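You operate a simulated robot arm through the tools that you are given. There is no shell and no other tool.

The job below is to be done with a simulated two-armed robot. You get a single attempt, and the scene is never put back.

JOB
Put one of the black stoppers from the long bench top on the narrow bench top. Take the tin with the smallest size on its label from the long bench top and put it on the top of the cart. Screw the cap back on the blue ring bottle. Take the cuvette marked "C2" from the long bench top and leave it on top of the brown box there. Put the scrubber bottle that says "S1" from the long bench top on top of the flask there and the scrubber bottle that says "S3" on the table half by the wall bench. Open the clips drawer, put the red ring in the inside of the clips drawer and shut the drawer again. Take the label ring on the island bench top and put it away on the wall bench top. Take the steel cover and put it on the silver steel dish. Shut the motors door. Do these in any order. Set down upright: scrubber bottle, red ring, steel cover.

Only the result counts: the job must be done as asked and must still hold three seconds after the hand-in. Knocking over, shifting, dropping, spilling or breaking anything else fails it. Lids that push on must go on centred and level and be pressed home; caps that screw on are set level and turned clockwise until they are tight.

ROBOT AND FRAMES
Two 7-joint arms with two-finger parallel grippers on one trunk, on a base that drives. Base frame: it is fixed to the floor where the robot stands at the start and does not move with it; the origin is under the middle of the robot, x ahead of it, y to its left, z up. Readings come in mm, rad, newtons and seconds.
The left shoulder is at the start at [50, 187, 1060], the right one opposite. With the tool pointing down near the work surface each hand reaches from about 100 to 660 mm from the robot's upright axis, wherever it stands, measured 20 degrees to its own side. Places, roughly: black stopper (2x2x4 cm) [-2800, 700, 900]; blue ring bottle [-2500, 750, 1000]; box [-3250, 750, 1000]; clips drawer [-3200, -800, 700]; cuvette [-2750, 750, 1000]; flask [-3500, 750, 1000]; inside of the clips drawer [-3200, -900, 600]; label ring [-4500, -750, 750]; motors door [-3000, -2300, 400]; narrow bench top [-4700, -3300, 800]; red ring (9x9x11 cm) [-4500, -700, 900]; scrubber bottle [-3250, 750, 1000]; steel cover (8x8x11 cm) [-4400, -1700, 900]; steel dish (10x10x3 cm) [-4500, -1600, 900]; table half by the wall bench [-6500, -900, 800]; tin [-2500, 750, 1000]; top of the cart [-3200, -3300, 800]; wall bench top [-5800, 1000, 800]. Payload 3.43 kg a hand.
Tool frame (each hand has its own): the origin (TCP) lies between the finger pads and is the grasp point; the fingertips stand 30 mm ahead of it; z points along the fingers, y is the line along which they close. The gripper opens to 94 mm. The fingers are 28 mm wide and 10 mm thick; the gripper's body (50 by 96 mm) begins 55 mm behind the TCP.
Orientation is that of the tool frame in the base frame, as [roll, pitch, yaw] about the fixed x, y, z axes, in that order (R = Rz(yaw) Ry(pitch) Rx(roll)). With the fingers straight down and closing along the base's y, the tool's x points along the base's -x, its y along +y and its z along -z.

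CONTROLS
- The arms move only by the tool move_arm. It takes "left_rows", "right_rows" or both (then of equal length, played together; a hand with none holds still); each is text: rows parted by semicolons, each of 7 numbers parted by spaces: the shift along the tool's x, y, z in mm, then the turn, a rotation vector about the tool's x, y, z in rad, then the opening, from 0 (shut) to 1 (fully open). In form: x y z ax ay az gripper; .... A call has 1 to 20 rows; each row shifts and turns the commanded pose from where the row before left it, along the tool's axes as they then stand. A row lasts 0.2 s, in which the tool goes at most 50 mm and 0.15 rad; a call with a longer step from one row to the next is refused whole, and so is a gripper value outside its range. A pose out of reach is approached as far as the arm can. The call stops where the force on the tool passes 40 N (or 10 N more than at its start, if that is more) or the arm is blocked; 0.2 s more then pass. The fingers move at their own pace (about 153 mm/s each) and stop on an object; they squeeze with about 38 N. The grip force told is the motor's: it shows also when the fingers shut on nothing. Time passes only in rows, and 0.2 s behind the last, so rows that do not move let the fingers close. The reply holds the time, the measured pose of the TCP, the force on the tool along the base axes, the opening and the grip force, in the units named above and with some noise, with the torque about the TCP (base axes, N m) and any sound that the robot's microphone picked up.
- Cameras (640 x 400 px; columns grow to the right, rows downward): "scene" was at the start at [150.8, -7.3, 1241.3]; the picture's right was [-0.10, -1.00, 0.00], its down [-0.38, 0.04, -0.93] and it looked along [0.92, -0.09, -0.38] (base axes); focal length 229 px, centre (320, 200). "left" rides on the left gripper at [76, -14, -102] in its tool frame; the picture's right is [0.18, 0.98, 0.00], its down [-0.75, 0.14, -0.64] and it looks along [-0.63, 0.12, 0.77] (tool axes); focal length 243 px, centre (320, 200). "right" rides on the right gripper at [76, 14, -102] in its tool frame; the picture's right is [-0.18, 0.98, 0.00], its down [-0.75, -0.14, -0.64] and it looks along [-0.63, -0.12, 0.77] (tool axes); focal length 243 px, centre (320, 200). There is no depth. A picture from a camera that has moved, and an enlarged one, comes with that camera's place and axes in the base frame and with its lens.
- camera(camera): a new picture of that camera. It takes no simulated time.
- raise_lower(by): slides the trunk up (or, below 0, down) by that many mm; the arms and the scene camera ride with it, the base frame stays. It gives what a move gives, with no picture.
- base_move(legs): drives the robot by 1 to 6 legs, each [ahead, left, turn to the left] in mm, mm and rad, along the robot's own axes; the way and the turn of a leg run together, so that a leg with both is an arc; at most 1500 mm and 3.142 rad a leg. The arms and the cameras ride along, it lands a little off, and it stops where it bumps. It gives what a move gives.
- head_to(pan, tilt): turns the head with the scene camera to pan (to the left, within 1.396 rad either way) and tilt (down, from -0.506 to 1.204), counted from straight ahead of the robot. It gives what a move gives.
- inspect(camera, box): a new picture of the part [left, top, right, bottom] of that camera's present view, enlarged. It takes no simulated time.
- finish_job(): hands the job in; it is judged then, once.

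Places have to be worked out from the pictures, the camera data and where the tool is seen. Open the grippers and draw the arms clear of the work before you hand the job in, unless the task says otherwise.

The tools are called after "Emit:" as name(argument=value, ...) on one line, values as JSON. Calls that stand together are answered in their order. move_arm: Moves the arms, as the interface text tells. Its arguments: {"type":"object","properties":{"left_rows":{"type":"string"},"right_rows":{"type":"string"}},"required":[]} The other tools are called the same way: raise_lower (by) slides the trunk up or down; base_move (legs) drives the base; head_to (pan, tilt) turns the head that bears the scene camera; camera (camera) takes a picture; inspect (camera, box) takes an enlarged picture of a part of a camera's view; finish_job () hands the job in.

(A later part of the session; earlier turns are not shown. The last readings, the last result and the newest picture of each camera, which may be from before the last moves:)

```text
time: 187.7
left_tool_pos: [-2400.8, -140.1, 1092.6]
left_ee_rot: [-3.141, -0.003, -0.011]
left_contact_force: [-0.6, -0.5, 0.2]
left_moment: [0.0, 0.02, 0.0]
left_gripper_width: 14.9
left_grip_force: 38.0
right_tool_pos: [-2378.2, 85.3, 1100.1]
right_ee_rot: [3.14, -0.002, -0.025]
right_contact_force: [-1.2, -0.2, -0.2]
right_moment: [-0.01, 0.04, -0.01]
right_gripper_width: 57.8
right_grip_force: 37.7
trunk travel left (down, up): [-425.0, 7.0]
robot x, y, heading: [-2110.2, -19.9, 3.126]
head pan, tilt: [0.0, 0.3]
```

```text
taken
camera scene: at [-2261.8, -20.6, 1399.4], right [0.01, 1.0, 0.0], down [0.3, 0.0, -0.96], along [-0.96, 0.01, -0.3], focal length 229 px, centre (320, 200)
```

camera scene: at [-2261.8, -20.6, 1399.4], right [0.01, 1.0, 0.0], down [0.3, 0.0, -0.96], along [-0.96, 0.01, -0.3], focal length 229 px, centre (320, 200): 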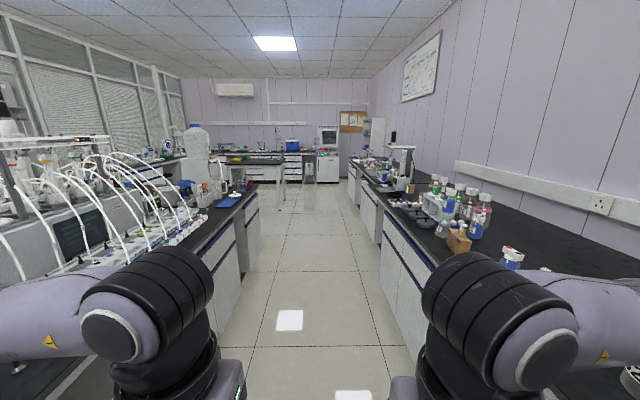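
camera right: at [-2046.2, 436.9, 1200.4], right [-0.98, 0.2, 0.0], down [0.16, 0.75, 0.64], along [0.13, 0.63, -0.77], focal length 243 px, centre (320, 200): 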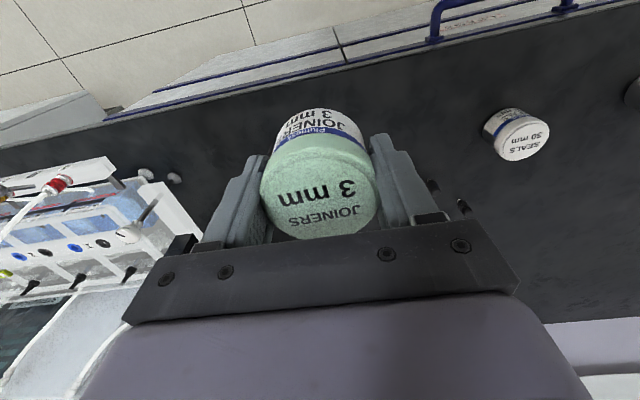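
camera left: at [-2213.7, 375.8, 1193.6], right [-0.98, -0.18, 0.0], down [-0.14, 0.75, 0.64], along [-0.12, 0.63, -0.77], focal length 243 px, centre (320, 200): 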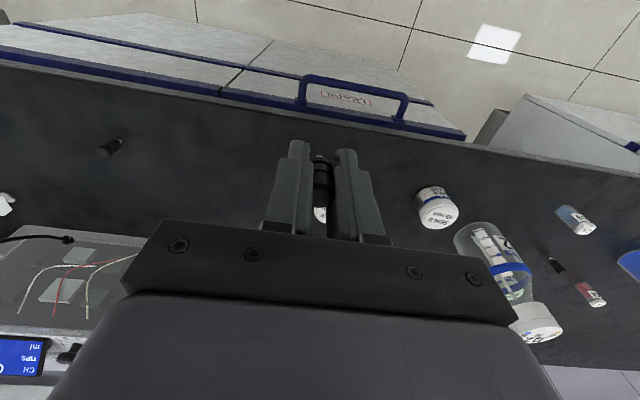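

The aisle ahead is clear. I drive to about x=−4100 and look around.

Emit:
base_move(legs=[[1000, 0, 0.012], [1000, 0, 0]])

Emit:
head_to(pan=0.9, tilt=0.4)

Emit:
camera(camera="scene")

Emit:
head_to(pan=0.0, tilt=0.3)

Emit:
camera(camera="scene")

```text
time: 197.6
left_tool_pos: [-4374.6, -133.3, 1093.5]
left_ee_rot: [3.141, 0.0, -0.006]
left_contact_force: [0.3, 0.2, -1.0]
left_moment: [-0.01, -0.01, 0.0]
left_gripper_width: 15.0
left_grip_force: 38.1
right_tool_pos: [-4353.1, 93.0, 1098.2]
right_ee_rot: [3.141, -0.001, -0.02]
right_contact_force: [-0.3, -0.5, -0.2]
right_moment: [-0.02, -0.03, 0.02]
right_gripper_width: 58.0
right_grip_force: 37.6
trunk travel left (down, up): [-425.0, 7.0]
robot x, y, heading: [-4084.6, -12.6, 3.134]
head pan, tilt: [0.0, 0.3]
```

```text
time: 198.8
left_tool_pos: [-4375.1, -132.7, 1091.5]
left_ee_rot: [-3.14, -0.001, -0.006]
left_contact_force: [0.1, -0.2, -0.4]
left_moment: [0.02, 0.01, 0.03]
left_gripper_width: 15.3
left_grip_force: 38.2
right_tool_pos: [-4352.6, 93.9, 1098.0]
right_ee_rot: [3.141, 0.0, -0.02]
right_contact_force: [0.6, -0.9, -1.0]
right_moment: [0.0, -0.01, 0.01]
right_gripper_width: 58.0
right_grip_force: 38.0
trunk travel left (down, up): [-425.0, 7.0]
robot x, y, heading: [-4085.4, -12.4, 3.132]
head pan, tilt: [0.901, 0.4]
```

```text
taken
camera scene: at [-4201.1, -85.1, 1390.2], right [-0.78, 0.63, 0.0], down [0.24, 0.3, -0.92], along [-0.58, -0.72, -0.39], focal length 229 px, centre (320, 200)
```

scene: 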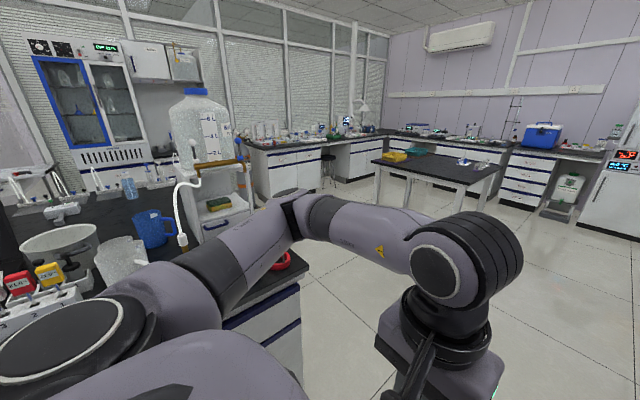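

```text
time: 200.0
left_tool_pos: [-4375.6, -133.1, 1092.2]
left_ee_rot: [3.141, -0.004, -0.007]
left_contact_force: [0.7, -0.2, 0.3]
left_moment: [-0.02, 0.03, 0.03]
left_gripper_width: 15.1
left_grip_force: 38.1
right_tool_pos: [-4353.0, 92.8, 1098.3]
right_ee_rot: [-3.142, 0.0, -0.021]
right_contact_force: [-0.2, 0.5, 0.0]
right_moment: [0.02, 0.01, 0.0]
right_gripper_width: 57.9
right_grip_force: 38.0
trunk travel left (down, up): [-425.0, 7.0]
robot x, y, heading: [-4083.3, -13.7, 3.138]
head pan, tilt: [0.0, 0.3]
```

```text
taken
camera scene: at [-4236.3, -12.4, 1399.4], right [0.01, 1.0, 0.0], down [0.3, 0.0, -0.96], along [-0.96, 0.01, -0.3], focal length 229 px, centre (320, 200)
```

scene: 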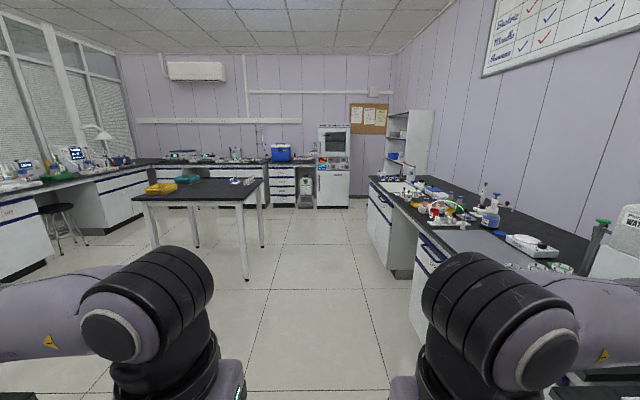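

I see the island's end with a red ring, a mug and a carboy, open floor to the west. I drive to x≈−5150 and turn left to face south.

Emit:
base_move(legs=[[1080, 0, 0], [0, 0, 1.571]])

Emit:
head_to(pan=0.0, tilt=0.35)

Emit:
camera(camera="scene")

Emit:
head_to(pan=1.0, tilt=0.4)

Emit:
camera(camera="scene")

Emit:
head_to(pan=-0.9, tilt=0.35)

Emit:
camera(camera="scene")

```text
time: 209.2
left_tool_pos: [-5023.2, -301.8, 1092.1]
left_ee_rot: [-3.141, -0.001, 1.569]
left_contact_force: [1.0, 0.1, 0.1]
left_moment: [0.02, -0.01, -0.01]
left_gripper_width: 14.8
left_grip_force: 37.8
right_tool_pos: [-5249.9, -281.9, 1098.0]
right_ee_rot: [-3.141, 0.001, 1.556]
right_contact_force: [0.5, 1.1, -0.9]
right_moment: [-0.02, 0.02, -0.01]
right_gripper_width: 57.9
right_grip_force: 38.0
trunk travel left (down, up): [-425.0, 7.0]
robot x, y, heading: [-5144.2, -13.8, -1.579]
head pan, tilt: [0.0, 0.3]
```

```text
time: 209.9
left_tool_pos: [-5024.2, -302.4, 1091.9]
left_ee_rot: [3.14, -0.001, 1.568]
left_contact_force: [0.5, 0.1, -0.1]
left_moment: [0.01, -0.01, -0.01]
left_gripper_width: 15.0
left_grip_force: 37.5
right_tool_pos: [-5251.1, -281.7, 1098.1]
right_ee_rot: [3.141, 0.0, 1.554]
right_contact_force: [0.6, -0.3, 0.7]
right_moment: [0.01, 0.01, 0.0]
right_gripper_width: 57.6
right_grip_force: 38.3
trunk travel left (down, up): [-425.0, 7.0]
robot x, y, heading: [-5144.2, -12.5, -1.575]
head pan, tilt: [0.0, 0.351]
```

```text
taken
camera scene: at [-5143.3, -162.8, 1394.7], right [-1.0, 0.0, 0.0], down [0.0, 0.34, -0.94], along [0.0, -0.94, -0.34], focal length 229 px, centre (320, 200)
```

scene: 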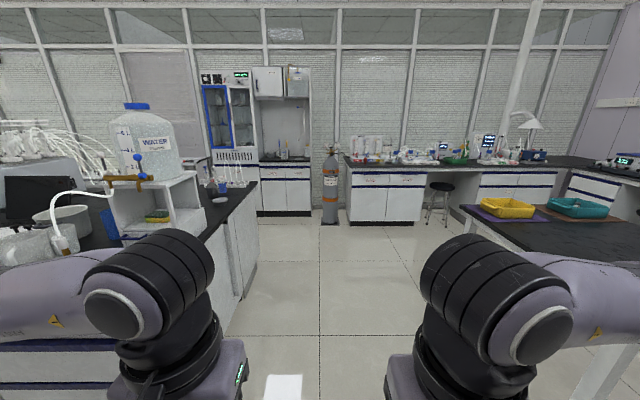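

```text
time: 211.1
left_tool_pos: [-5023.2, -302.2, 1091.5]
left_ee_rot: [-3.141, -0.001, 1.569]
left_contact_force: [-0.5, -0.6, -0.1]
left_moment: [-0.03, -0.01, 0.01]
left_gripper_width: 15.0
left_grip_force: 37.7
right_tool_pos: [-5250.0, -282.0, 1098.8]
right_ee_rot: [-3.14, -0.001, 1.555]
right_contact_force: [-0.2, 0.0, -0.3]
right_moment: [-0.01, 0.02, -0.02]
right_gripper_width: 57.5
right_grip_force: 38.4
trunk travel left (down, up): [-425.0, 7.0]
robot x, y, heading: [-5141.5, -9.8, -1.57]
head pan, tilt: [1.0, 0.4]
```

```text
taken
camera scene: at [-5065.3, -120.0, 1390.2], right [-0.54, -0.84, 0.0], down [-0.33, 0.21, -0.92], along [0.77, -0.5, -0.39], focal length 229 px, centre (320, 200)
```

scene: 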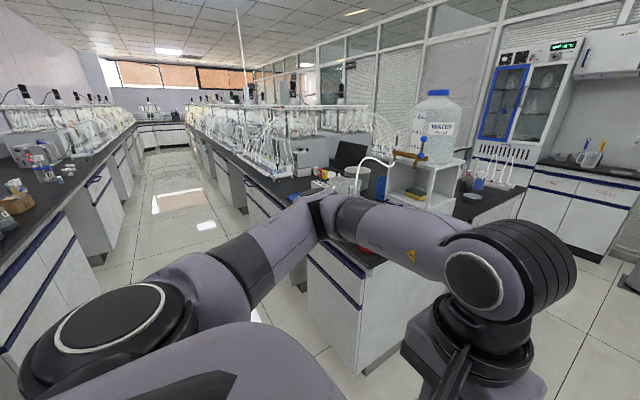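

```text
time: 213.0
left_tool_pos: [-5023.3, -301.9, 1091.3]
left_ee_rot: [-3.139, -0.001, 1.569]
left_contact_force: [0.0, 0.0, -0.9]
left_moment: [0.0, 0.0, 0.03]
left_gripper_width: 15.1
left_grip_force: 38.0
right_tool_pos: [-5250.1, -282.1, 1098.2]
right_ee_rot: [-3.141, 0.0, 1.556]
right_contact_force: [-0.5, -0.9, -1.4]
right_moment: [-0.02, 0.01, 0.02]
right_gripper_width: 57.6
right_grip_force: 38.1
trunk travel left (down, up): [-425.0, 7.0]
robot x, y, heading: [-5141.7, -12.5, -1.569]
head pan, tilt: [-0.901, 0.351]
```

```text
taken
camera scene: at [-5216.1, -127.5, 1394.7], right [-0.62, 0.78, 0.0], down [0.27, 0.21, -0.94], along [-0.74, -0.58, -0.34], focal length 229 px, centre (320, 200)
```

scene: 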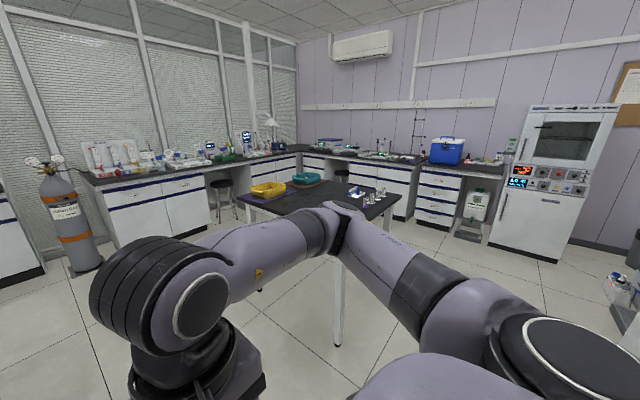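

The narrow bench is the counter ahead-left under the wall cabinets; the floor is clear. I drive south to y≈−2300.

Emit:
base_move(legs=[[1150, 0, 0], [1150, 0, 0]])

Emit:
head_to(pan=0.3, tilt=0.35)

Emit:
camera(camera="scene")

Emit:
head_to(pan=1.2, tilt=0.4)

Emit:
camera(camera="scene")

```text
time: 224.3
left_tool_pos: [-5055.1, -2599.5, 1091.5]
left_ee_rot: [3.14, -0.002, 1.558]
left_contact_force: [0.4, -0.5, -0.1]
left_moment: [-0.01, 0.0, -0.03]
left_gripper_width: 15.0
left_grip_force: 38.1
right_tool_pos: [-5282.5, -2577.5, 1098.0]
right_ee_rot: [3.14, 0.0, 1.544]
right_contact_force: [0.3, 0.1, 0.0]
right_moment: [0.02, 0.01, 0.0]
right_gripper_width: 57.6
right_grip_force: 37.4
trunk travel left (down, up): [-425.0, 7.0]
robot x, y, heading: [-5166.6, -2310.0, -1.591]
head pan, tilt: [-0.901, 0.351]
```

```text
time: 225.7
left_tool_pos: [-5056.2, -2599.2, 1092.7]
left_ee_rot: [-3.141, -0.001, 1.556]
left_contact_force: [-0.1, -0.3, -0.1]
left_moment: [-0.01, -0.01, -0.01]
left_gripper_width: 14.9
left_grip_force: 38.1
right_tool_pos: [-5282.7, -2576.6, 1099.2]
right_ee_rot: [-3.141, 0.001, 1.543]
right_contact_force: [-0.2, -0.1, -0.3]
right_moment: [-0.01, 0.0, -0.03]
right_gripper_width: 57.7
right_grip_force: 38.4
trunk travel left (down, up): [-425.0, 7.0]
robot x, y, heading: [-5170.8, -2311.8, -1.59]
head pan, tilt: [0.3, 0.351]
```

```text
taken
camera scene: at [-5145.7, -2455.2, 1394.7], right [-0.96, -0.28, 0.0], down [-0.1, 0.33, -0.94], along [0.26, -0.9, -0.34], focal length 229 px, centre (320, 200)
```

scene: 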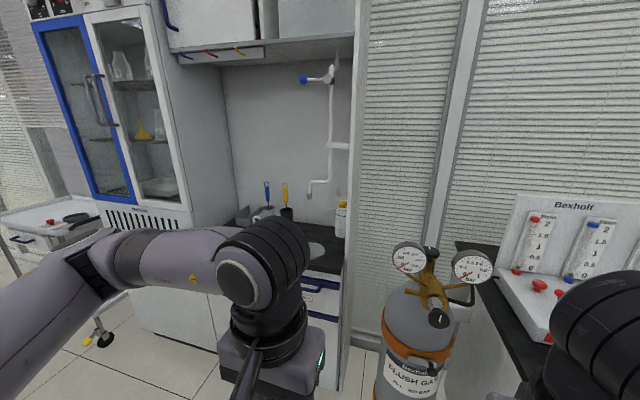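

```text
time: 226.9
left_tool_pos: [-5055.9, -2599.8, 1091.3]
left_ee_rot: [3.141, -0.001, 1.556]
left_contact_force: [-0.1, -0.2, 1.0]
left_moment: [0.0, -0.04, -0.01]
left_gripper_width: 15.1
left_grip_force: 38.2
right_tool_pos: [-5281.4, -2577.1, 1098.7]
right_ee_rot: [-3.141, 0.001, 1.542]
right_contact_force: [-0.9, 0.0, -0.6]
right_moment: [0.03, 0.02, 0.0]
right_gripper_width: 57.6
right_grip_force: 38.6
trunk travel left (down, up): [-425.0, 7.0]
robot x, y, heading: [-5169.3, -2313.7, -1.584]
head pan, tilt: [1.201, 0.4]
```

```text
taken
camera scene: at [-5086.0, -2400.7, 1390.2], right [-0.38, -0.93, 0.0], down [-0.36, 0.15, -0.92], along [0.85, -0.35, -0.39], focal length 229 px, centre (320, 200)
```

scene: 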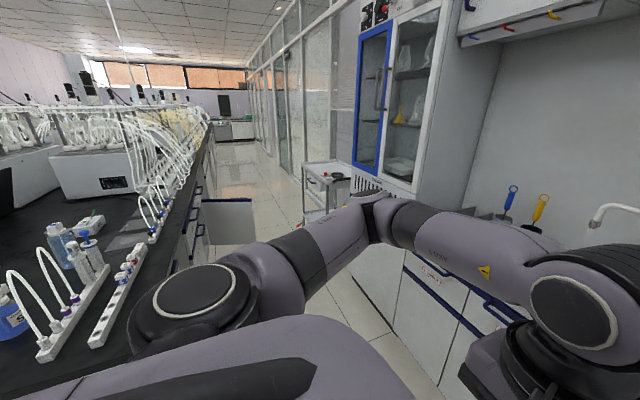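

The narrow bench is ahead-left. I move diagonally forward-left to stand in front of it, keeping clear of the island corner.

Emit:
base_move(legs=[[200, 350, 0.015]])

Emit:
head_to(pan=0.1, tilt=0.6)

Emit:
camera(camera="scene")

Emit:
camera(camera="left")

```text
time: 230.5
left_tool_pos: [-4703.6, -2801.3, 1091.6]
left_ee_rot: [-3.141, -0.002, 1.571]
left_contact_force: [0.2, 0.0, 0.4]
left_moment: [0.06, -0.03, 0.02]
left_gripper_width: 15.2
left_grip_force: 37.9
right_tool_pos: [-4930.2, -2783.0, 1098.5]
right_ee_rot: [3.141, -0.001, 1.558]
right_contact_force: [-0.1, -0.7, -0.2]
right_moment: [-0.04, -0.02, 0.02]
right_gripper_width: 57.7
right_grip_force: 38.6
trunk travel left (down, up): [-425.0, 7.0]
robot x, y, heading: [-4824.1, -2516.2, -1.568]
head pan, tilt: [1.201, 0.4]
```

```text
time: 231.9
left_tool_pos: [-4702.8, -2801.6, 1092.1]
left_ee_rot: [-3.14, -0.002, 1.573]
left_contact_force: [0.7, 0.1, 0.0]
left_moment: [0.0, 0.01, -0.02]
left_gripper_width: 14.9
left_grip_force: 38.1
right_tool_pos: [-4928.6, -2781.9, 1096.7]
right_ee_rot: [-3.14, -0.001, 1.558]
right_contact_force: [-0.3, 0.4, -0.4]
right_moment: [-0.01, -0.01, 0.0]
right_gripper_width: 57.8
right_grip_force: 38.3
trunk travel left (down, up): [-425.0, 7.0]
robot x, y, heading: [-4822.1, -2510.8, -1.571]
head pan, tilt: [0.099, 0.6]
```

```text
taken
camera scene: at [-4814.9, -2657.1, 1371.9], right [-0.99, -0.1, 0.0], down [-0.06, 0.56, -0.83], along [0.08, -0.82, -0.56], focal length 229 px, centre (320, 200)
```

scene: 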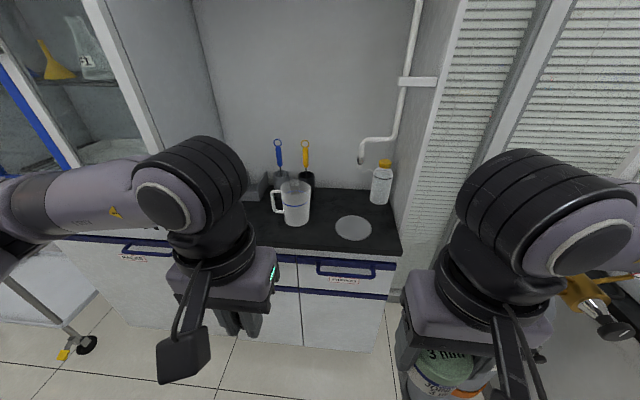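

```text
taken
camera left: at [-4717.9, -2725.5, 1193.6], right [0.98, 0.19, 0.0], down [0.14, -0.75, 0.64], along [0.12, -0.63, -0.77], focal length 243 px, centre (320, 200)
```

left: 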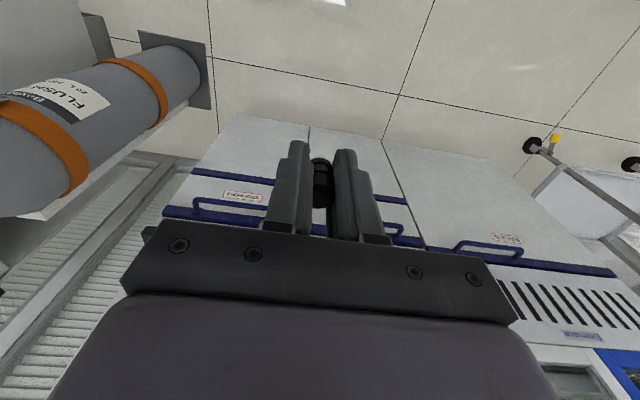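

The narrow bench top shows a jug, pen cup, box, bottle and a grey disc; free space lies between jug and disc near the front. I enlarge it before approaching.

Emit:
base_move(legs=[[130, 0, 0]])

Emit:
head_to(pan=0.0, tilt=0.8)

Emit:
camera(camera="scene")

Emit:
inspect(camera="scene", box=[220, 130, 420, 255])

```text
time: 233.2
left_tool_pos: [-4701.5, -2932.2, 1092.0]
left_ee_rot: [-3.14, -0.003, 1.575]
left_contact_force: [0.2, -0.3, -0.4]
left_moment: [0.01, 0.0, -0.01]
left_gripper_width: 14.9
left_grip_force: 38.0
right_tool_pos: [-4928.6, -2912.8, 1098.2]
right_ee_rot: [-3.14, -0.003, 1.56]
right_contact_force: [-0.2, -1.1, -0.7]
right_moment: [0.03, -0.08, 0.01]
right_gripper_width: 57.8
right_grip_force: 38.0
trunk travel left (down, up): [-425.0, 7.0]
robot x, y, heading: [-4820.2, -2638.0, -1.572]
head pan, tilt: [0.099, 0.6]
```

```text
time: 233.9
left_tool_pos: [-4702.1, -2929.1, 1093.0]
left_ee_rot: [3.14, -0.003, 1.576]
left_contact_force: [0.6, -0.8, -0.5]
left_moment: [-0.03, 0.03, 0.04]
left_gripper_width: 15.1
left_grip_force: 37.7
right_tool_pos: [-4929.0, -2910.1, 1096.9]
right_ee_rot: [-3.141, 0.001, 1.561]
right_contact_force: [0.0, -0.2, -0.5]
right_moment: [0.03, -0.03, -0.03]
right_gripper_width: 57.6
right_grip_force: 38.4
trunk travel left (down, up): [-425.0, 7.0]
robot x, y, heading: [-4823.7, -2646.6, -1.568]
head pan, tilt: [0.0, 0.799]
```

```text
taken
camera scene: at [-4822.8, -2779.1, 1355.1], right [-1.0, -0.01, 0.0], down [0.0, 0.72, -0.7], along [0.0, -0.7, -0.72], focal length 229 px, centre (320, 200)
```

scene: 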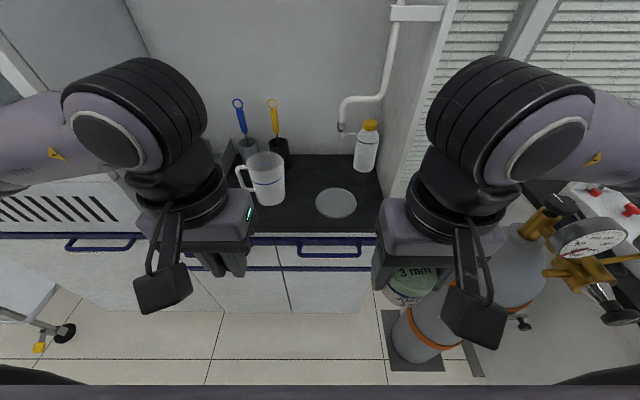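

```text
3.20 times, centred on (320, 192) of scene
camera zoom: at [-4822.8, -2779.1, 1355.1], right [-1.0, -0.01, 0.0], down [0.0, 0.72, -0.7], along [0.0, -0.7, -0.72], focal length 734 px, centre (320, 224)
```

zoom: 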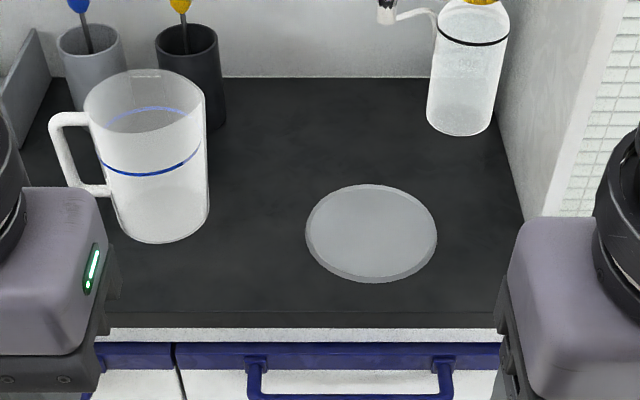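

I'll set the stopper at about (−4780, −3215), clear of jug and disc. I move the left hand over and lower to z≈920.

Emit:
move_arm(left_rows="-40.7 -11.1 0 0 0 0 0; -40.7 -11.1 0 0 0 0 0; -40.7 -11.1 0 0 0 0 0; -40.7 -11.1 0 0 0 0 0; -40.7 -11.1 0 0 0 0 0; -40.7 -11.1 0 0 0 0 0; -40.7 -11.1 0 0 0 0 0; 0 0 45 0 0 0 0; 0 0 45 0 0 0 0; 0 0 45 0 0 0 0; 0 0 35 0 0 0 0; 0 0 0 0 0 0 0")

Emit:
camera(camera="left")

Emit:
camera(camera="scene")

```text
time: 236.5
left_tool_pos: [-4775.9, -3216.5, 921.7]
left_ee_rot: [-3.141, 0.0, 1.575]
left_contact_force: [-0.3, -0.3, -0.7]
left_moment: [-0.02, -0.03, 0.02]
left_gripper_width: 15.1
left_grip_force: 37.6
right_tool_pos: [-4927.9, -2911.1, 1098.0]
right_ee_rot: [-3.141, 0.0, 1.562]
right_contact_force: [-1.5, 0.6, 0.0]
right_moment: [0.0, 0.06, -0.01]
right_gripper_width: 57.6
right_grip_force: 38.4
trunk travel left (down, up): [-425.0, 7.0]
robot x, y, heading: [-4819.5, -2645.1, -1.564]
head pan, tilt: [0.0, 0.799]
```

```text
taken
camera left: at [-4790.7, -3140.0, 1022.6], right [0.98, 0.19, 0.0], down [0.14, -0.75, 0.64], along [0.12, -0.63, -0.77], focal length 243 px, centre (320, 200)
```

left: 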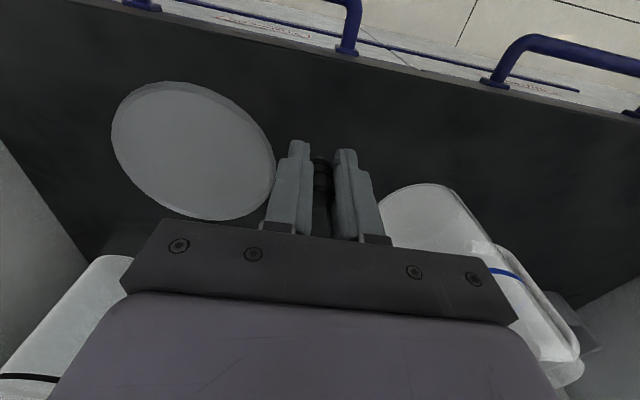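

```text
taken
camera scene: at [-4822.7, -2779.0, 1355.1], right [-1.0, -0.01, 0.0], down [0.0, 0.72, -0.7], along [0.0, -0.7, -0.72], focal length 229 px, centre (320, 200)
```

scene: 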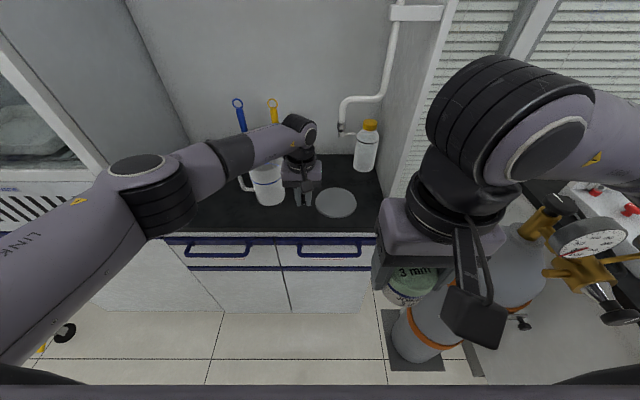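

No contact. I shift 4 mm away from the jug and lower in small steps.

Emit:
move_arm(left_rows="0 -4 10 0 0 0 0; 0 0 12 0 0 0 0; 0 0 0 0 0 0 0")

Emit:
move_arm(left_rows="0 0 5 0 0 0 0; 0 0 0 0 0 0 0")

Emit:
move_arm(left_rows="0 0 4 0 0 0 0; 0 0 0 0 0 0 0")

```text
time: 237.3
left_tool_pos: [-4781.7, -3214.9, 898.3]
left_ee_rot: [-3.141, 0.0, 1.576]
left_contact_force: [0.4, 0.2, -0.4]
left_moment: [0.01, -0.02, 0.01]
left_gripper_width: 15.0
left_grip_force: 37.8
right_tool_pos: [-4927.6, -2911.2, 1097.7]
right_ee_rot: [-3.141, -0.001, 1.562]
right_contact_force: [0.4, 0.3, -0.7]
right_moment: [-0.01, -0.01, 0.0]
right_gripper_width: 57.2
right_grip_force: 37.9
trunk travel left (down, up): [-425.0, 7.0]
robot x, y, heading: [-4827.0, -2642.2, -1.568]
head pan, tilt: [0.0, 0.799]
```

```text
time: 237.9
left_tool_pos: [-4781.9, -3214.6, 893.6]
left_ee_rot: [-3.141, -0.001, 1.577]
left_contact_force: [-0.7, 0.8, 0.6]
left_moment: [0.01, -0.01, 0.02]
left_gripper_width: 15.1
left_grip_force: 37.7
right_tool_pos: [-4929.0, -2911.8, 1097.4]
right_ee_rot: [-3.14, 0.0, 1.561]
right_contact_force: [-0.3, -0.6, -0.8]
right_moment: [0.0, 0.02, 0.02]
right_gripper_width: 57.7
right_grip_force: 38.2
trunk travel left (down, up): [-425.0, 7.0]
robot x, y, heading: [-4825.4, -2640.0, -1.568]
head pan, tilt: [0.0, 0.799]
```

```text
time: 238.5
left_tool_pos: [-4781.5, -3215.0, 890.4]
left_ee_rot: [3.14, -0.002, 1.578]
left_contact_force: [-0.8, 0.2, -0.3]
left_moment: [0.01, -0.02, 0.01]
left_gripper_width: 15.1
left_grip_force: 38.0
right_tool_pos: [-4929.0, -2912.4, 1098.5]
right_ee_rot: [-3.14, 0.0, 1.564]
right_contact_force: [-1.1, 0.1, -0.2]
right_moment: [0.02, 0.01, 0.01]
right_gripper_width: 57.9
right_grip_force: 37.9
trunk travel left (down, up): [-425.0, 7.0]
robot x, y, heading: [-4825.2, -2641.5, -1.567]
head pan, tilt: [0.0, 0.799]
```

Emit:
move_arm(left_rows="0 0 3 0 0 0 0; 0 0 0 0 0 0 0")

Emit:
move_arm(left_rows="0 0 2.5 0 0 0 0; 0 0 0 0 0 0 0")

Emit:
inspect(camera="left", box=[240, 100, 400, 200])

```text
time: 239.1
left_tool_pos: [-4781.8, -3216.4, 888.6]
left_ee_rot: [3.141, -0.001, 1.577]
left_contact_force: [0.7, -0.5, 0.0]
left_moment: [0.08, 0.0, -0.02]
left_gripper_width: 14.8
left_grip_force: 37.8
right_tool_pos: [-4928.6, -2912.4, 1098.0]
right_ee_rot: [3.14, 0.001, 1.56]
right_contact_force: [0.5, -0.2, -0.5]
right_moment: [0.02, 0.02, -0.01]
right_gripper_width: 57.6
right_grip_force: 37.8
trunk travel left (down, up): [-425.0, 7.0]
robot x, y, heading: [-4820.6, -2641.5, -1.569]
head pan, tilt: [0.0, 0.799]
```

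```text
time: 239.7
left_tool_pos: [-4782.8, -3214.9, 885.3]
left_ee_rot: [3.14, -0.002, 1.577]
left_contact_force: [-0.2, 0.0, -0.7]
left_moment: [0.01, -0.01, 0.01]
left_gripper_width: 15.0
left_grip_force: 37.6
right_tool_pos: [-4928.7, -2912.1, 1097.9]
right_ee_rot: [-3.141, 0.001, 1.56]
right_contact_force: [-0.3, -0.2, -0.7]
right_moment: [0.01, 0.02, 0.04]
right_gripper_width: 57.6
right_grip_force: 37.8
trunk travel left (down, up): [-425.0, 7.0]
robot x, y, heading: [-4823.8, -2640.6, -1.568]
head pan, tilt: [0.0, 0.799]
```

```text
4.00 times, centred on (320, 150) of left
camera zoom: at [-4797.1, -3139.0, 986.9], right [0.98, 0.19, 0.0], down [0.15, -0.75, 0.64], along [0.12, -0.63, -0.77], focal length 970 px, centre (320, 400)
```

zoom: 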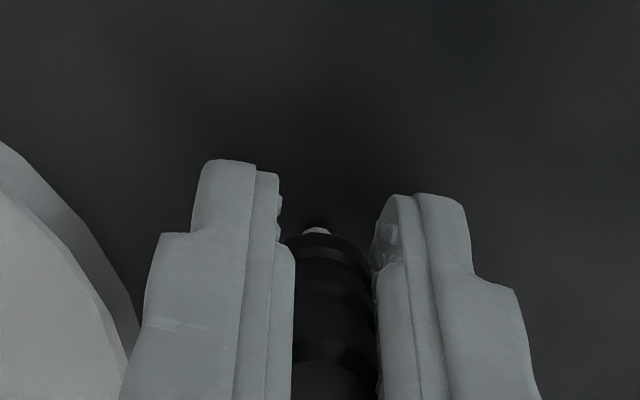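

Emit:
move_arm(left_rows="0 0 2.5 0 0 0 0; 0 0 0 0 0 0 0")

Emit:
move_arm(left_rows="0 0 2 0 0 0 0; 0 0 0 0 0 0 0")

```text
time: 240.3
left_tool_pos: [-4781.7, -3215.3, 882.1]
left_ee_rot: [-3.141, -0.001, 1.577]
left_contact_force: [0.1, -0.1, 1.2]
left_moment: [-0.02, 0.01, -0.04]
left_gripper_width: 14.8
left_grip_force: 38.0
right_tool_pos: [-4930.1, -2912.2, 1098.6]
right_ee_rot: [-3.141, 0.001, 1.562]
right_contact_force: [-0.1, 0.9, -1.5]
right_moment: [0.02, -0.01, -0.02]
right_gripper_width: 57.7
right_grip_force: 38.0
trunk travel left (down, up): [-425.0, 7.0]
robot x, y, heading: [-4821.3, -2639.1, -1.565]
head pan, tilt: [0.0, 0.799]
```

```text
time: 240.9
left_tool_pos: [-4782.5, -3215.7, 882.9]
left_ee_rot: [3.14, 0.004, 1.575]
left_contact_force: [0.5, -1.6, 12.8]
left_moment: [-0.09, -0.02, -0.02]
left_gripper_width: 14.9
left_grip_force: 37.9
right_tool_pos: [-4926.9, -2911.0, 1099.3]
right_ee_rot: [3.141, -0.001, 1.563]
right_contact_force: [-0.7, 0.3, -1.4]
right_moment: [0.0, 0.01, 0.0]
right_gripper_width: 57.4
right_grip_force: 38.4
trunk travel left (down, up): [-425.0, 7.0]
robot x, y, heading: [-4827.1, -2641.0, -1.567]
head pan, tilt: [0.0, 0.799]
```

Contact at 882 — same height as the long bench. I ease off, release slowly and rise.

Emit:
move_arm(left_rows="0 0 -1.6 0 0 0 0; 0 0 0 0 0 0 0; 0 0 0 0 0 0 0.19; 0 0 0 0 0 0 0.24; 0 0 0 0 0 0 0.3; 0 0 0 0 0 0 0.3; 0 0 -5 0 0 0 0.3; 0 0 -20 0 0 0 0.3; 0 0 -40 0 0 0 0.3; 0 0 -45 0 0 0 0.3; 0 0 -45 0 0 0 0.3; 0 0 0 0 0 0 0.3")

Emit:
camera(camera="left")

Emit:
inspect(camera="scene", box=[220, 130, 420, 255])

```text
time: 243.5
left_tool_pos: [-4783.3, -3216.5, 1038.4]
left_ee_rot: [-3.141, -0.002, 1.576]
left_contact_force: [0.5, -0.2, 1.2]
left_moment: [0.01, -0.01, -0.05]
left_gripper_width: 28.2
left_grip_force: 0.0
right_tool_pos: [-4928.1, -2911.6, 1097.7]
right_ee_rot: [-3.141, -0.003, 1.563]
right_contact_force: [0.7, 0.3, -0.2]
right_moment: [-0.01, 0.0, 0.01]
right_gripper_width: 57.2
right_grip_force: 37.8
trunk travel left (down, up): [-425.0, 7.0]
robot x, y, heading: [-4825.8, -2644.2, -1.561]
head pan, tilt: [0.0, 0.799]
```

```text
taken
camera left: at [-4796.9, -3140.1, 1139.8], right [0.98, 0.19, 0.0], down [0.15, -0.75, 0.64], along [0.12, -0.63, -0.77], focal length 243 px, centre (320, 200)
```

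left: 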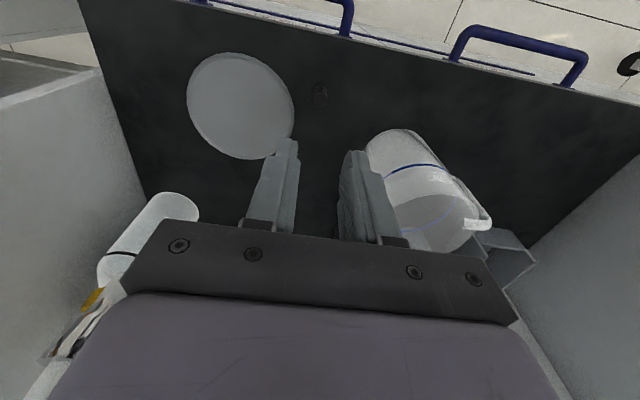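

```text
3.20 times, centred on (320, 192) of scene
camera zoom: at [-4822.8, -2779.3, 1355.0], right [-1.0, -0.01, 0.0], down [0.0, 0.72, -0.7], along [0.0, -0.7, -0.72], focal length 734 px, centre (320, 224)
```

zoom: 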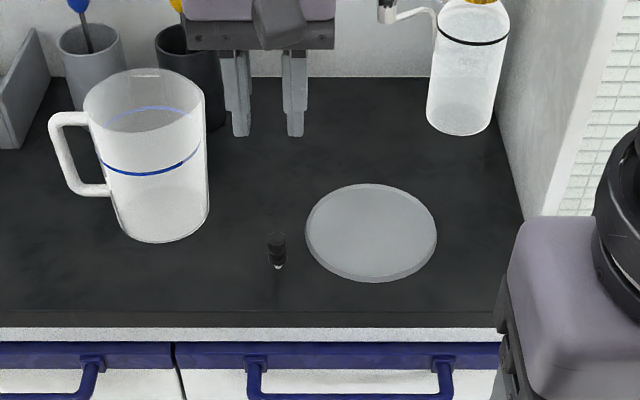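

The stopper stands on the narrow bench. I retract the left hand, back up a little and turn to face +x (east) toward the cart.

Emit:
move_arm(left_rows="20 5 -40 0 0 0 0.3; 45 10 -10 0 0 0 0.3; 45 10 0 0 0 0 0.3; 45 10 0 0 0 0 0.3; 45 10 0 0 0 0 0.3; 45 10 0 0 0 0 0.3; 40 0 0 0 0 0 0.3; 0 0 0 0 0 0 0.3")

Emit:
base_move(legs=[[-90, 0, 0], [0, 0, 1.565]])

Emit:
head_to(pan=0.0, tilt=0.4)

Emit:
camera(camera="scene")

```text
time: 245.3
left_tool_pos: [-4727.4, -2930.7, 1087.5]
left_ee_rot: [3.141, -0.002, 1.578]
left_contact_force: [-0.1, -0.5, -1.0]
left_moment: [-0.01, 0.01, 0.0]
left_gripper_width: 28.3
left_grip_force: 0.1
right_tool_pos: [-4928.7, -2910.8, 1098.7]
right_ee_rot: [3.14, 0.001, 1.562]
right_contact_force: [0.1, 0.0, -1.3]
right_moment: [-0.01, 0.0, 0.01]
right_gripper_width: 57.7
right_grip_force: 37.7
trunk travel left (down, up): [-425.0, 7.0]
robot x, y, heading: [-4823.2, -2642.2, -1.566]
head pan, tilt: [0.0, 0.799]
```

```text
time: 250.2
left_tool_pos: [-4534.7, -2458.5, 1087.6]
left_ee_rot: [3.141, -0.002, -3.137]
left_contact_force: [0.6, 0.2, 0.0]
left_moment: [0.01, -0.02, -0.02]
left_gripper_width: 28.5
left_grip_force: 0.1
right_tool_pos: [-4555.1, -2657.8, 1098.4]
right_ee_rot: [3.14, 0.001, 3.132]
right_contact_force: [0.0, -0.6, -0.6]
right_moment: [0.01, -0.01, -0.02]
right_gripper_width: 57.5
right_grip_force: 38.1
trunk travel left (down, up): [-425.0, 7.0]
robot x, y, heading: [-4824.7, -2552.7, -0.0]
head pan, tilt: [0.0, 0.799]
```

```text
time: 251.1
left_tool_pos: [-4535.5, -2458.2, 1088.3]
left_ee_rot: [-3.141, -0.001, -3.135]
left_contact_force: [0.5, 0.3, 0.5]
left_moment: [0.01, 0.0, -0.04]
left_gripper_width: 28.5
left_grip_force: 0.0
right_tool_pos: [-4554.2, -2659.4, 1098.0]
right_ee_rot: [-3.141, 0.0, 3.134]
right_contact_force: [0.4, 0.7, -0.4]
right_moment: [0.01, -0.01, 0.01]
right_gripper_width: 57.4
right_grip_force: 38.1
trunk travel left (down, up): [-425.0, 7.0]
robot x, y, heading: [-4818.8, -2558.2, 0.006]
head pan, tilt: [0.0, 0.4]
```

```text
taken
camera scene: at [-4672.9, -2550.8, 1390.1], right [0.01, -1.0, 0.0], down [-0.39, 0.0, -0.92], along [0.92, 0.0, -0.39], focal length 229 px, centre (320, 200)
```

scene: 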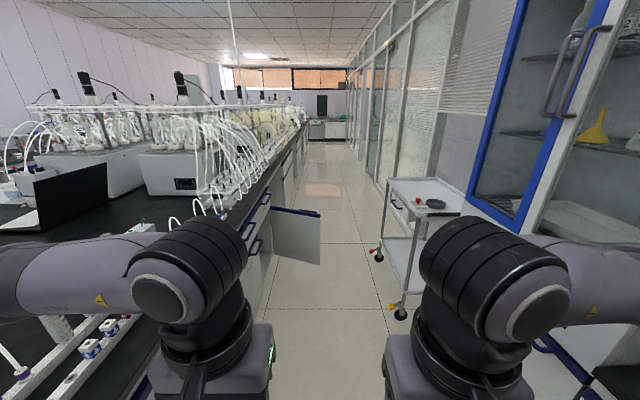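

I see the cart to the right ahead and the open motors door sticking into the aisle from the island. I drive closer by 600 mm to see them better.

Emit:
base_move(legs=[[600, 0, 0]])

Emit:
camera(camera="scene")

Emit:
inspect(camera="scene", box=[240, 160, 480, 310])

```text
time: 254.4
left_tool_pos: [-3940.0, -2446.9, 1088.5]
left_ee_rot: [3.141, -0.002, -3.121]
left_contact_force: [0.9, 0.1, 0.3]
left_moment: [0.01, 0.02, -0.01]
left_gripper_width: 28.2
left_grip_force: 0.1
right_tool_pos: [-3955.9, -2647.2, 1097.2]
right_ee_rot: [3.141, -0.002, -3.136]
right_contact_force: [-0.3, -0.4, -0.1]
right_moment: [-0.02, 0.0, 0.01]
right_gripper_width: 57.7
right_grip_force: 38.4
trunk travel left (down, up): [-425.0, 7.0]
robot x, y, heading: [-4226.6, -2546.3, 0.019]
head pan, tilt: [0.0, 0.4]
```

```text
taken
camera scene: at [-4075.4, -2541.7, 1390.1], right [0.02, -1.0, 0.0], down [-0.39, -0.01, -0.92], along [0.92, 0.02, -0.39], focal length 229 px, centre (320, 200)
```

scene: 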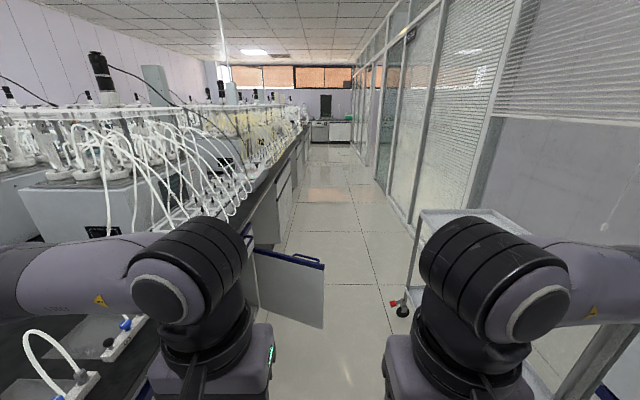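

```text
2.67 times, centred on (360, 235) of scene
camera zoom: at [-4075.4, -2541.7, 1390.1], right [0.02, -1.0, 0.0], down [-0.39, -0.01, -0.92], along [0.92, 0.02, -0.39], focal length 611 px, centre (213, 107)
```

zoom: 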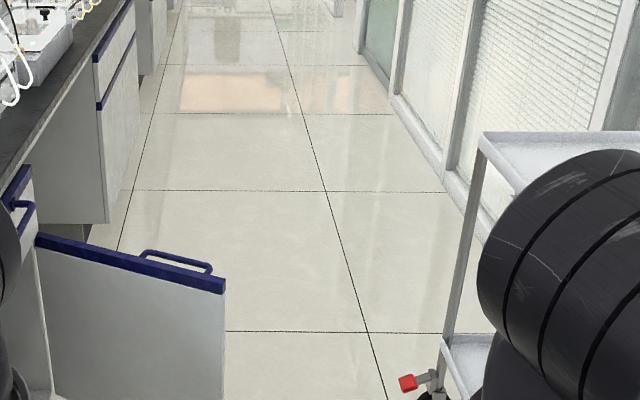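

The door's handle side faces east, so its hinge is at the east end and it must swing west/north to shut. First the tin: I drive to x≈−3565 and turn right to face the cart.

Emit:
base_move(legs=[[660, 0, -0.019], [0, 0, -1.571]])

Emit:
head_to(pan=0.2, tilt=0.7)

Emit:
camera(camera="scene")

Emit:
camera(camera="left")

```text
time: 262.0
left_tool_pos: [-3470.6, -2827.3, 1087.7]
left_ee_rot: [-3.141, -0.001, 1.568]
left_contact_force: [1.0, 1.0, 0.3]
left_moment: [0.05, 0.0, 0.02]
left_gripper_width: 28.0
left_grip_force: 0.1
right_tool_pos: [-3671.1, -2807.3, 1098.0]
right_ee_rot: [-3.141, -0.001, 1.553]
right_contact_force: [-0.5, 0.9, -1.4]
right_moment: [0.0, -0.02, 0.0]
right_gripper_width: 57.6
right_grip_force: 38.1
trunk travel left (down, up): [-425.0, 7.0]
robot x, y, heading: [-3563.7, -2536.8, -1.579]
head pan, tilt: [0.0, 0.4]
```

```text
time: 262.8
left_tool_pos: [-3471.5, -2827.5, 1088.5]
left_ee_rot: [3.141, 0.0, 1.567]
left_contact_force: [-0.6, 0.6, -0.1]
left_moment: [0.02, -0.05, 0.01]
left_gripper_width: 28.0
left_grip_force: 0.1
right_tool_pos: [-3671.2, -2806.0, 1098.3]
right_ee_rot: [3.141, 0.0, 1.552]
right_contact_force: [0.1, -0.5, -1.5]
right_moment: [0.03, 0.03, -0.01]
right_gripper_width: 57.3
right_grip_force: 38.1
trunk travel left (down, up): [-425.0, 7.0]
robot x, y, heading: [-3562.1, -2537.5, -1.574]
head pan, tilt: [0.201, 0.7]
```

```text
taken
camera scene: at [-3547.1, -2678.1, 1363.4], right [-0.98, -0.19, 0.0], down [-0.13, 0.63, -0.77], along [0.15, -0.75, -0.64], focal length 229 px, centre (320, 200)
```

scene: 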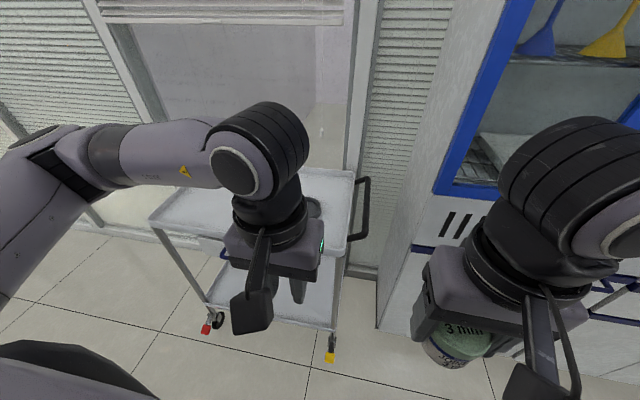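

```text
taken
camera left: at [-3484.5, -2751.6, 1189.6], right [0.98, 0.18, 0.0], down [0.14, -0.75, 0.64], along [0.12, -0.63, -0.77], focal length 243 px, centre (320, 200)
```

left: 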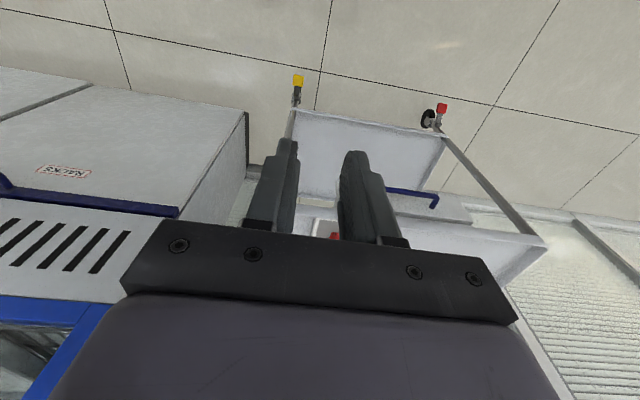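

The left hand hides the cart's middle. I move it aside to see the items on the cart top.

Emit:
move_arm(left_rows="30 40 -20 0 0 0 0.3; 30 45 -10 0 0 0 0.3; 20 45 0 0 0 0 0.3; 0 45 0 0 0 0 0.3; 0 45 0 0 0 0 0.3; 0 0 0 0 0 0 0.3")

Emit:
head_to(pan=0.1, tilt=0.7)

Emit:
camera(camera="scene")

Emit:
camera(camera="left")

```text
refused: row 1 steps farther than a row can; nothing moved
```

```text
time: 263.4
left_tool_pos: [-3471.1, -2828.0, 1088.2]
left_ee_rot: [-3.141, -0.003, 1.568]
left_contact_force: [-0.8, 0.2, -0.3]
left_moment: [0.0, 0.04, -0.01]
left_gripper_width: 28.2
left_grip_force: 0.0
right_tool_pos: [-3671.3, -2806.8, 1097.5]
right_ee_rot: [-3.14, 0.0, 1.553]
right_contact_force: [-0.7, -0.7, -0.3]
right_moment: [-0.05, 0.0, 0.04]
right_gripper_width: 57.5
right_grip_force: 38.5
trunk travel left (down, up): [-425.0, 7.0]
robot x, y, heading: [-3565.1, -2537.9, -1.575]
head pan, tilt: [0.099, 0.7]
```

```text
taken
camera scene: at [-3555.5, -2679.3, 1363.3], right [-1.0, -0.1, 0.0], down [-0.06, 0.64, -0.76], along [0.07, -0.76, -0.64], focal length 229 px, centre (320, 200)
```

scene: 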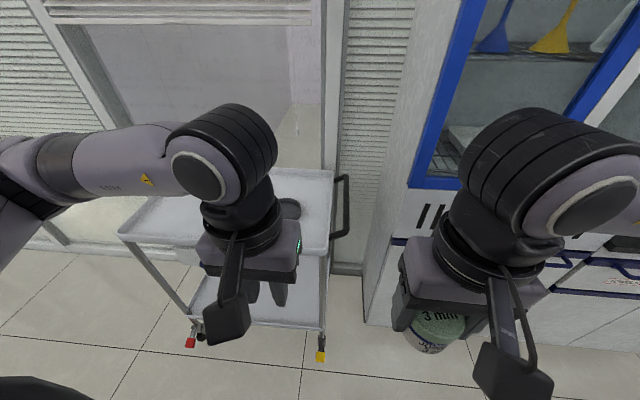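

```text
taken
camera left: at [-3484.4, -2751.6, 1189.6], right [0.98, 0.18, 0.0], down [0.14, -0.75, 0.64], along [0.12, -0.63, -0.77], focal length 243 px, centre (320, 200)
```

left: 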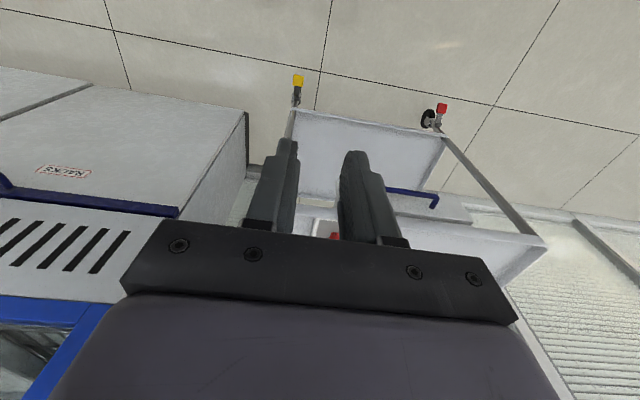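

Emit:
move_arm(left_rows="20 40 -10 0 0 0 0.3; 20 40 -10 0 0 0 0.3; 20 40 0 0 0 0 0.3; 20 40 0 0 0 0 0.3; 0 40 0 0 0 0 0.3; 0 0 0 0 0 0 0.3")

Emit:
camera(camera="scene")

Emit:
camera(camera="left")

```text
time: 264.9
left_tool_pos: [-3273.4, -2780.6, 1125.6]
left_ee_rot: [3.141, -0.001, 1.566]
left_contact_force: [0.3, -0.8, -0.7]
left_moment: [-0.01, 0.03, 0.01]
left_gripper_width: 28.1
left_grip_force: 0.0
left hand out of reach, approached as far as the arm can: row 3, 4
right_tool_pos: [-3672.2, -2807.5, 1099.2]
right_ee_rot: [-3.141, -0.002, 1.553]
right_contact_force: [0.5, 0.0, -1.1]
right_moment: [-0.03, -0.02, 0.01]
right_gripper_width: 57.9
right_grip_force: 38.1
trunk travel left (down, up): [-425.0, 7.0]
robot x, y, heading: [-3565.4, -2540.7, -1.577]
head pan, tilt: [0.099, 0.7]
```

```text
taken
camera scene: at [-3555.9, -2679.6, 1363.3], right [-1.0, -0.09, 0.0], down [-0.06, 0.64, -0.76], along [0.07, -0.76, -0.64], focal length 229 px, centre (320, 200)
```

scene: 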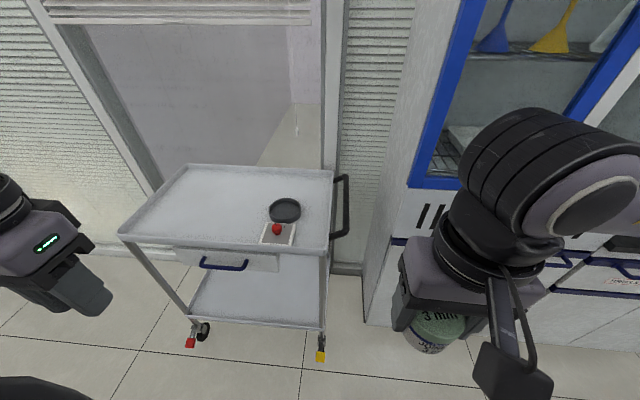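

```text
taken
camera left: at [-3286.8, -2704.7, 1227.5], right [0.98, 0.18, 0.0], down [0.14, -0.76, 0.64], along [0.12, -0.63, -0.77], focal length 243 px, centre (320, 200)
```

left: 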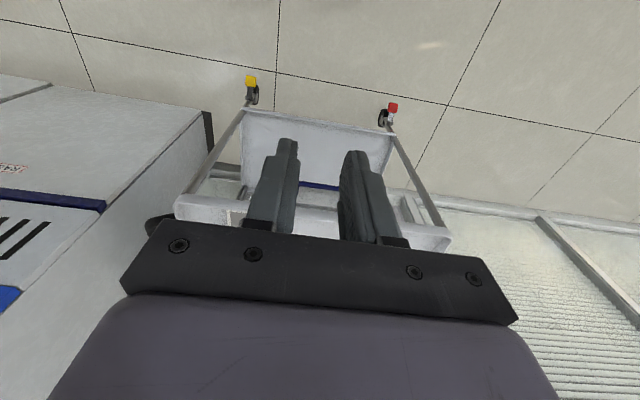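

The cart's free area is its middle/east part, around (−3240, −3185). Before sidestepping I check where the open door's edge is.

Emit:
head_to(pan=1.3, tilt=0.9)

Emit:
camera(camera="scene")

Emit:
head_to(pan=1.39, tilt=0.55)

Emit:
camera(camera="scene")

```text
time: 266.2
left_tool_pos: [-3273.5, -2781.3, 1126.2]
left_ee_rot: [-3.141, -0.002, 1.569]
left_contact_force: [0.1, 0.3, -0.4]
left_moment: [0.01, 0.02, -0.02]
left_gripper_width: 28.0
left_grip_force: 0.0
right_tool_pos: [-3670.4, -2806.5, 1098.5]
right_ee_rot: [-3.14, -0.002, 1.553]
right_contact_force: [0.9, 0.1, -1.1]
right_moment: [0.0, 0.04, 0.02]
right_gripper_width: 57.5
right_grip_force: 38.0
trunk travel left (down, up): [-425.0, 7.0]
robot x, y, heading: [-3561.0, -2538.8, -1.576]
head pan, tilt: [1.3, 0.901]
```

```text
taken
camera scene: at [-3491.0, -2615.3, 1347.2], right [-0.27, -0.96, 0.0], down [-0.75, 0.21, -0.62], along [0.6, -0.17, -0.78], focal length 229 px, centre (320, 200)
```

scene: 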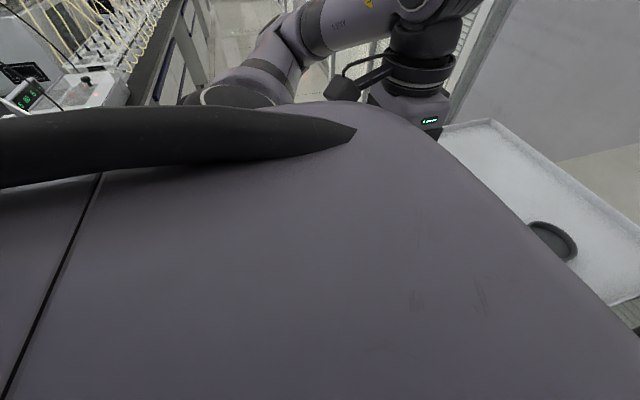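

```text
time: 267.1
left_tool_pos: [-3273.8, -2782.3, 1126.2]
left_ee_rot: [3.141, -0.003, 1.568]
left_contact_force: [0.0, 0.0, -0.5]
left_moment: [0.01, 0.0, 0.0]
left_gripper_width: 28.3
left_grip_force: 0.0
right_tool_pos: [-3671.4, -2807.2, 1098.1]
right_ee_rot: [-3.14, 0.0, 1.552]
right_contact_force: [-0.4, 0.7, -0.3]
right_moment: [-0.01, -0.02, 0.02]
right_gripper_width: 57.8
right_grip_force: 38.2
trunk travel left (down, up): [-425.0, 7.0]
robot x, y, heading: [-3562.2, -2536.7, -1.577]
head pan, tilt: [1.389, 0.55]
```

```text
taken
camera scene: at [-3475.4, -2611.4, 1376.4], right [-0.18, -0.98, 0.0], down [-0.51, 0.1, -0.85], along [0.84, -0.16, -0.52], focal length 229 px, centre (320, 200)
```

scene: 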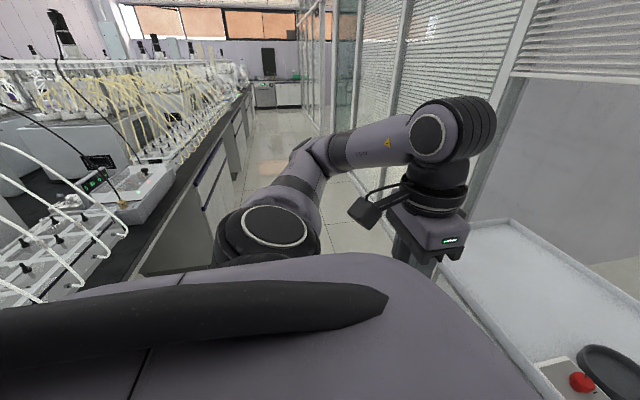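

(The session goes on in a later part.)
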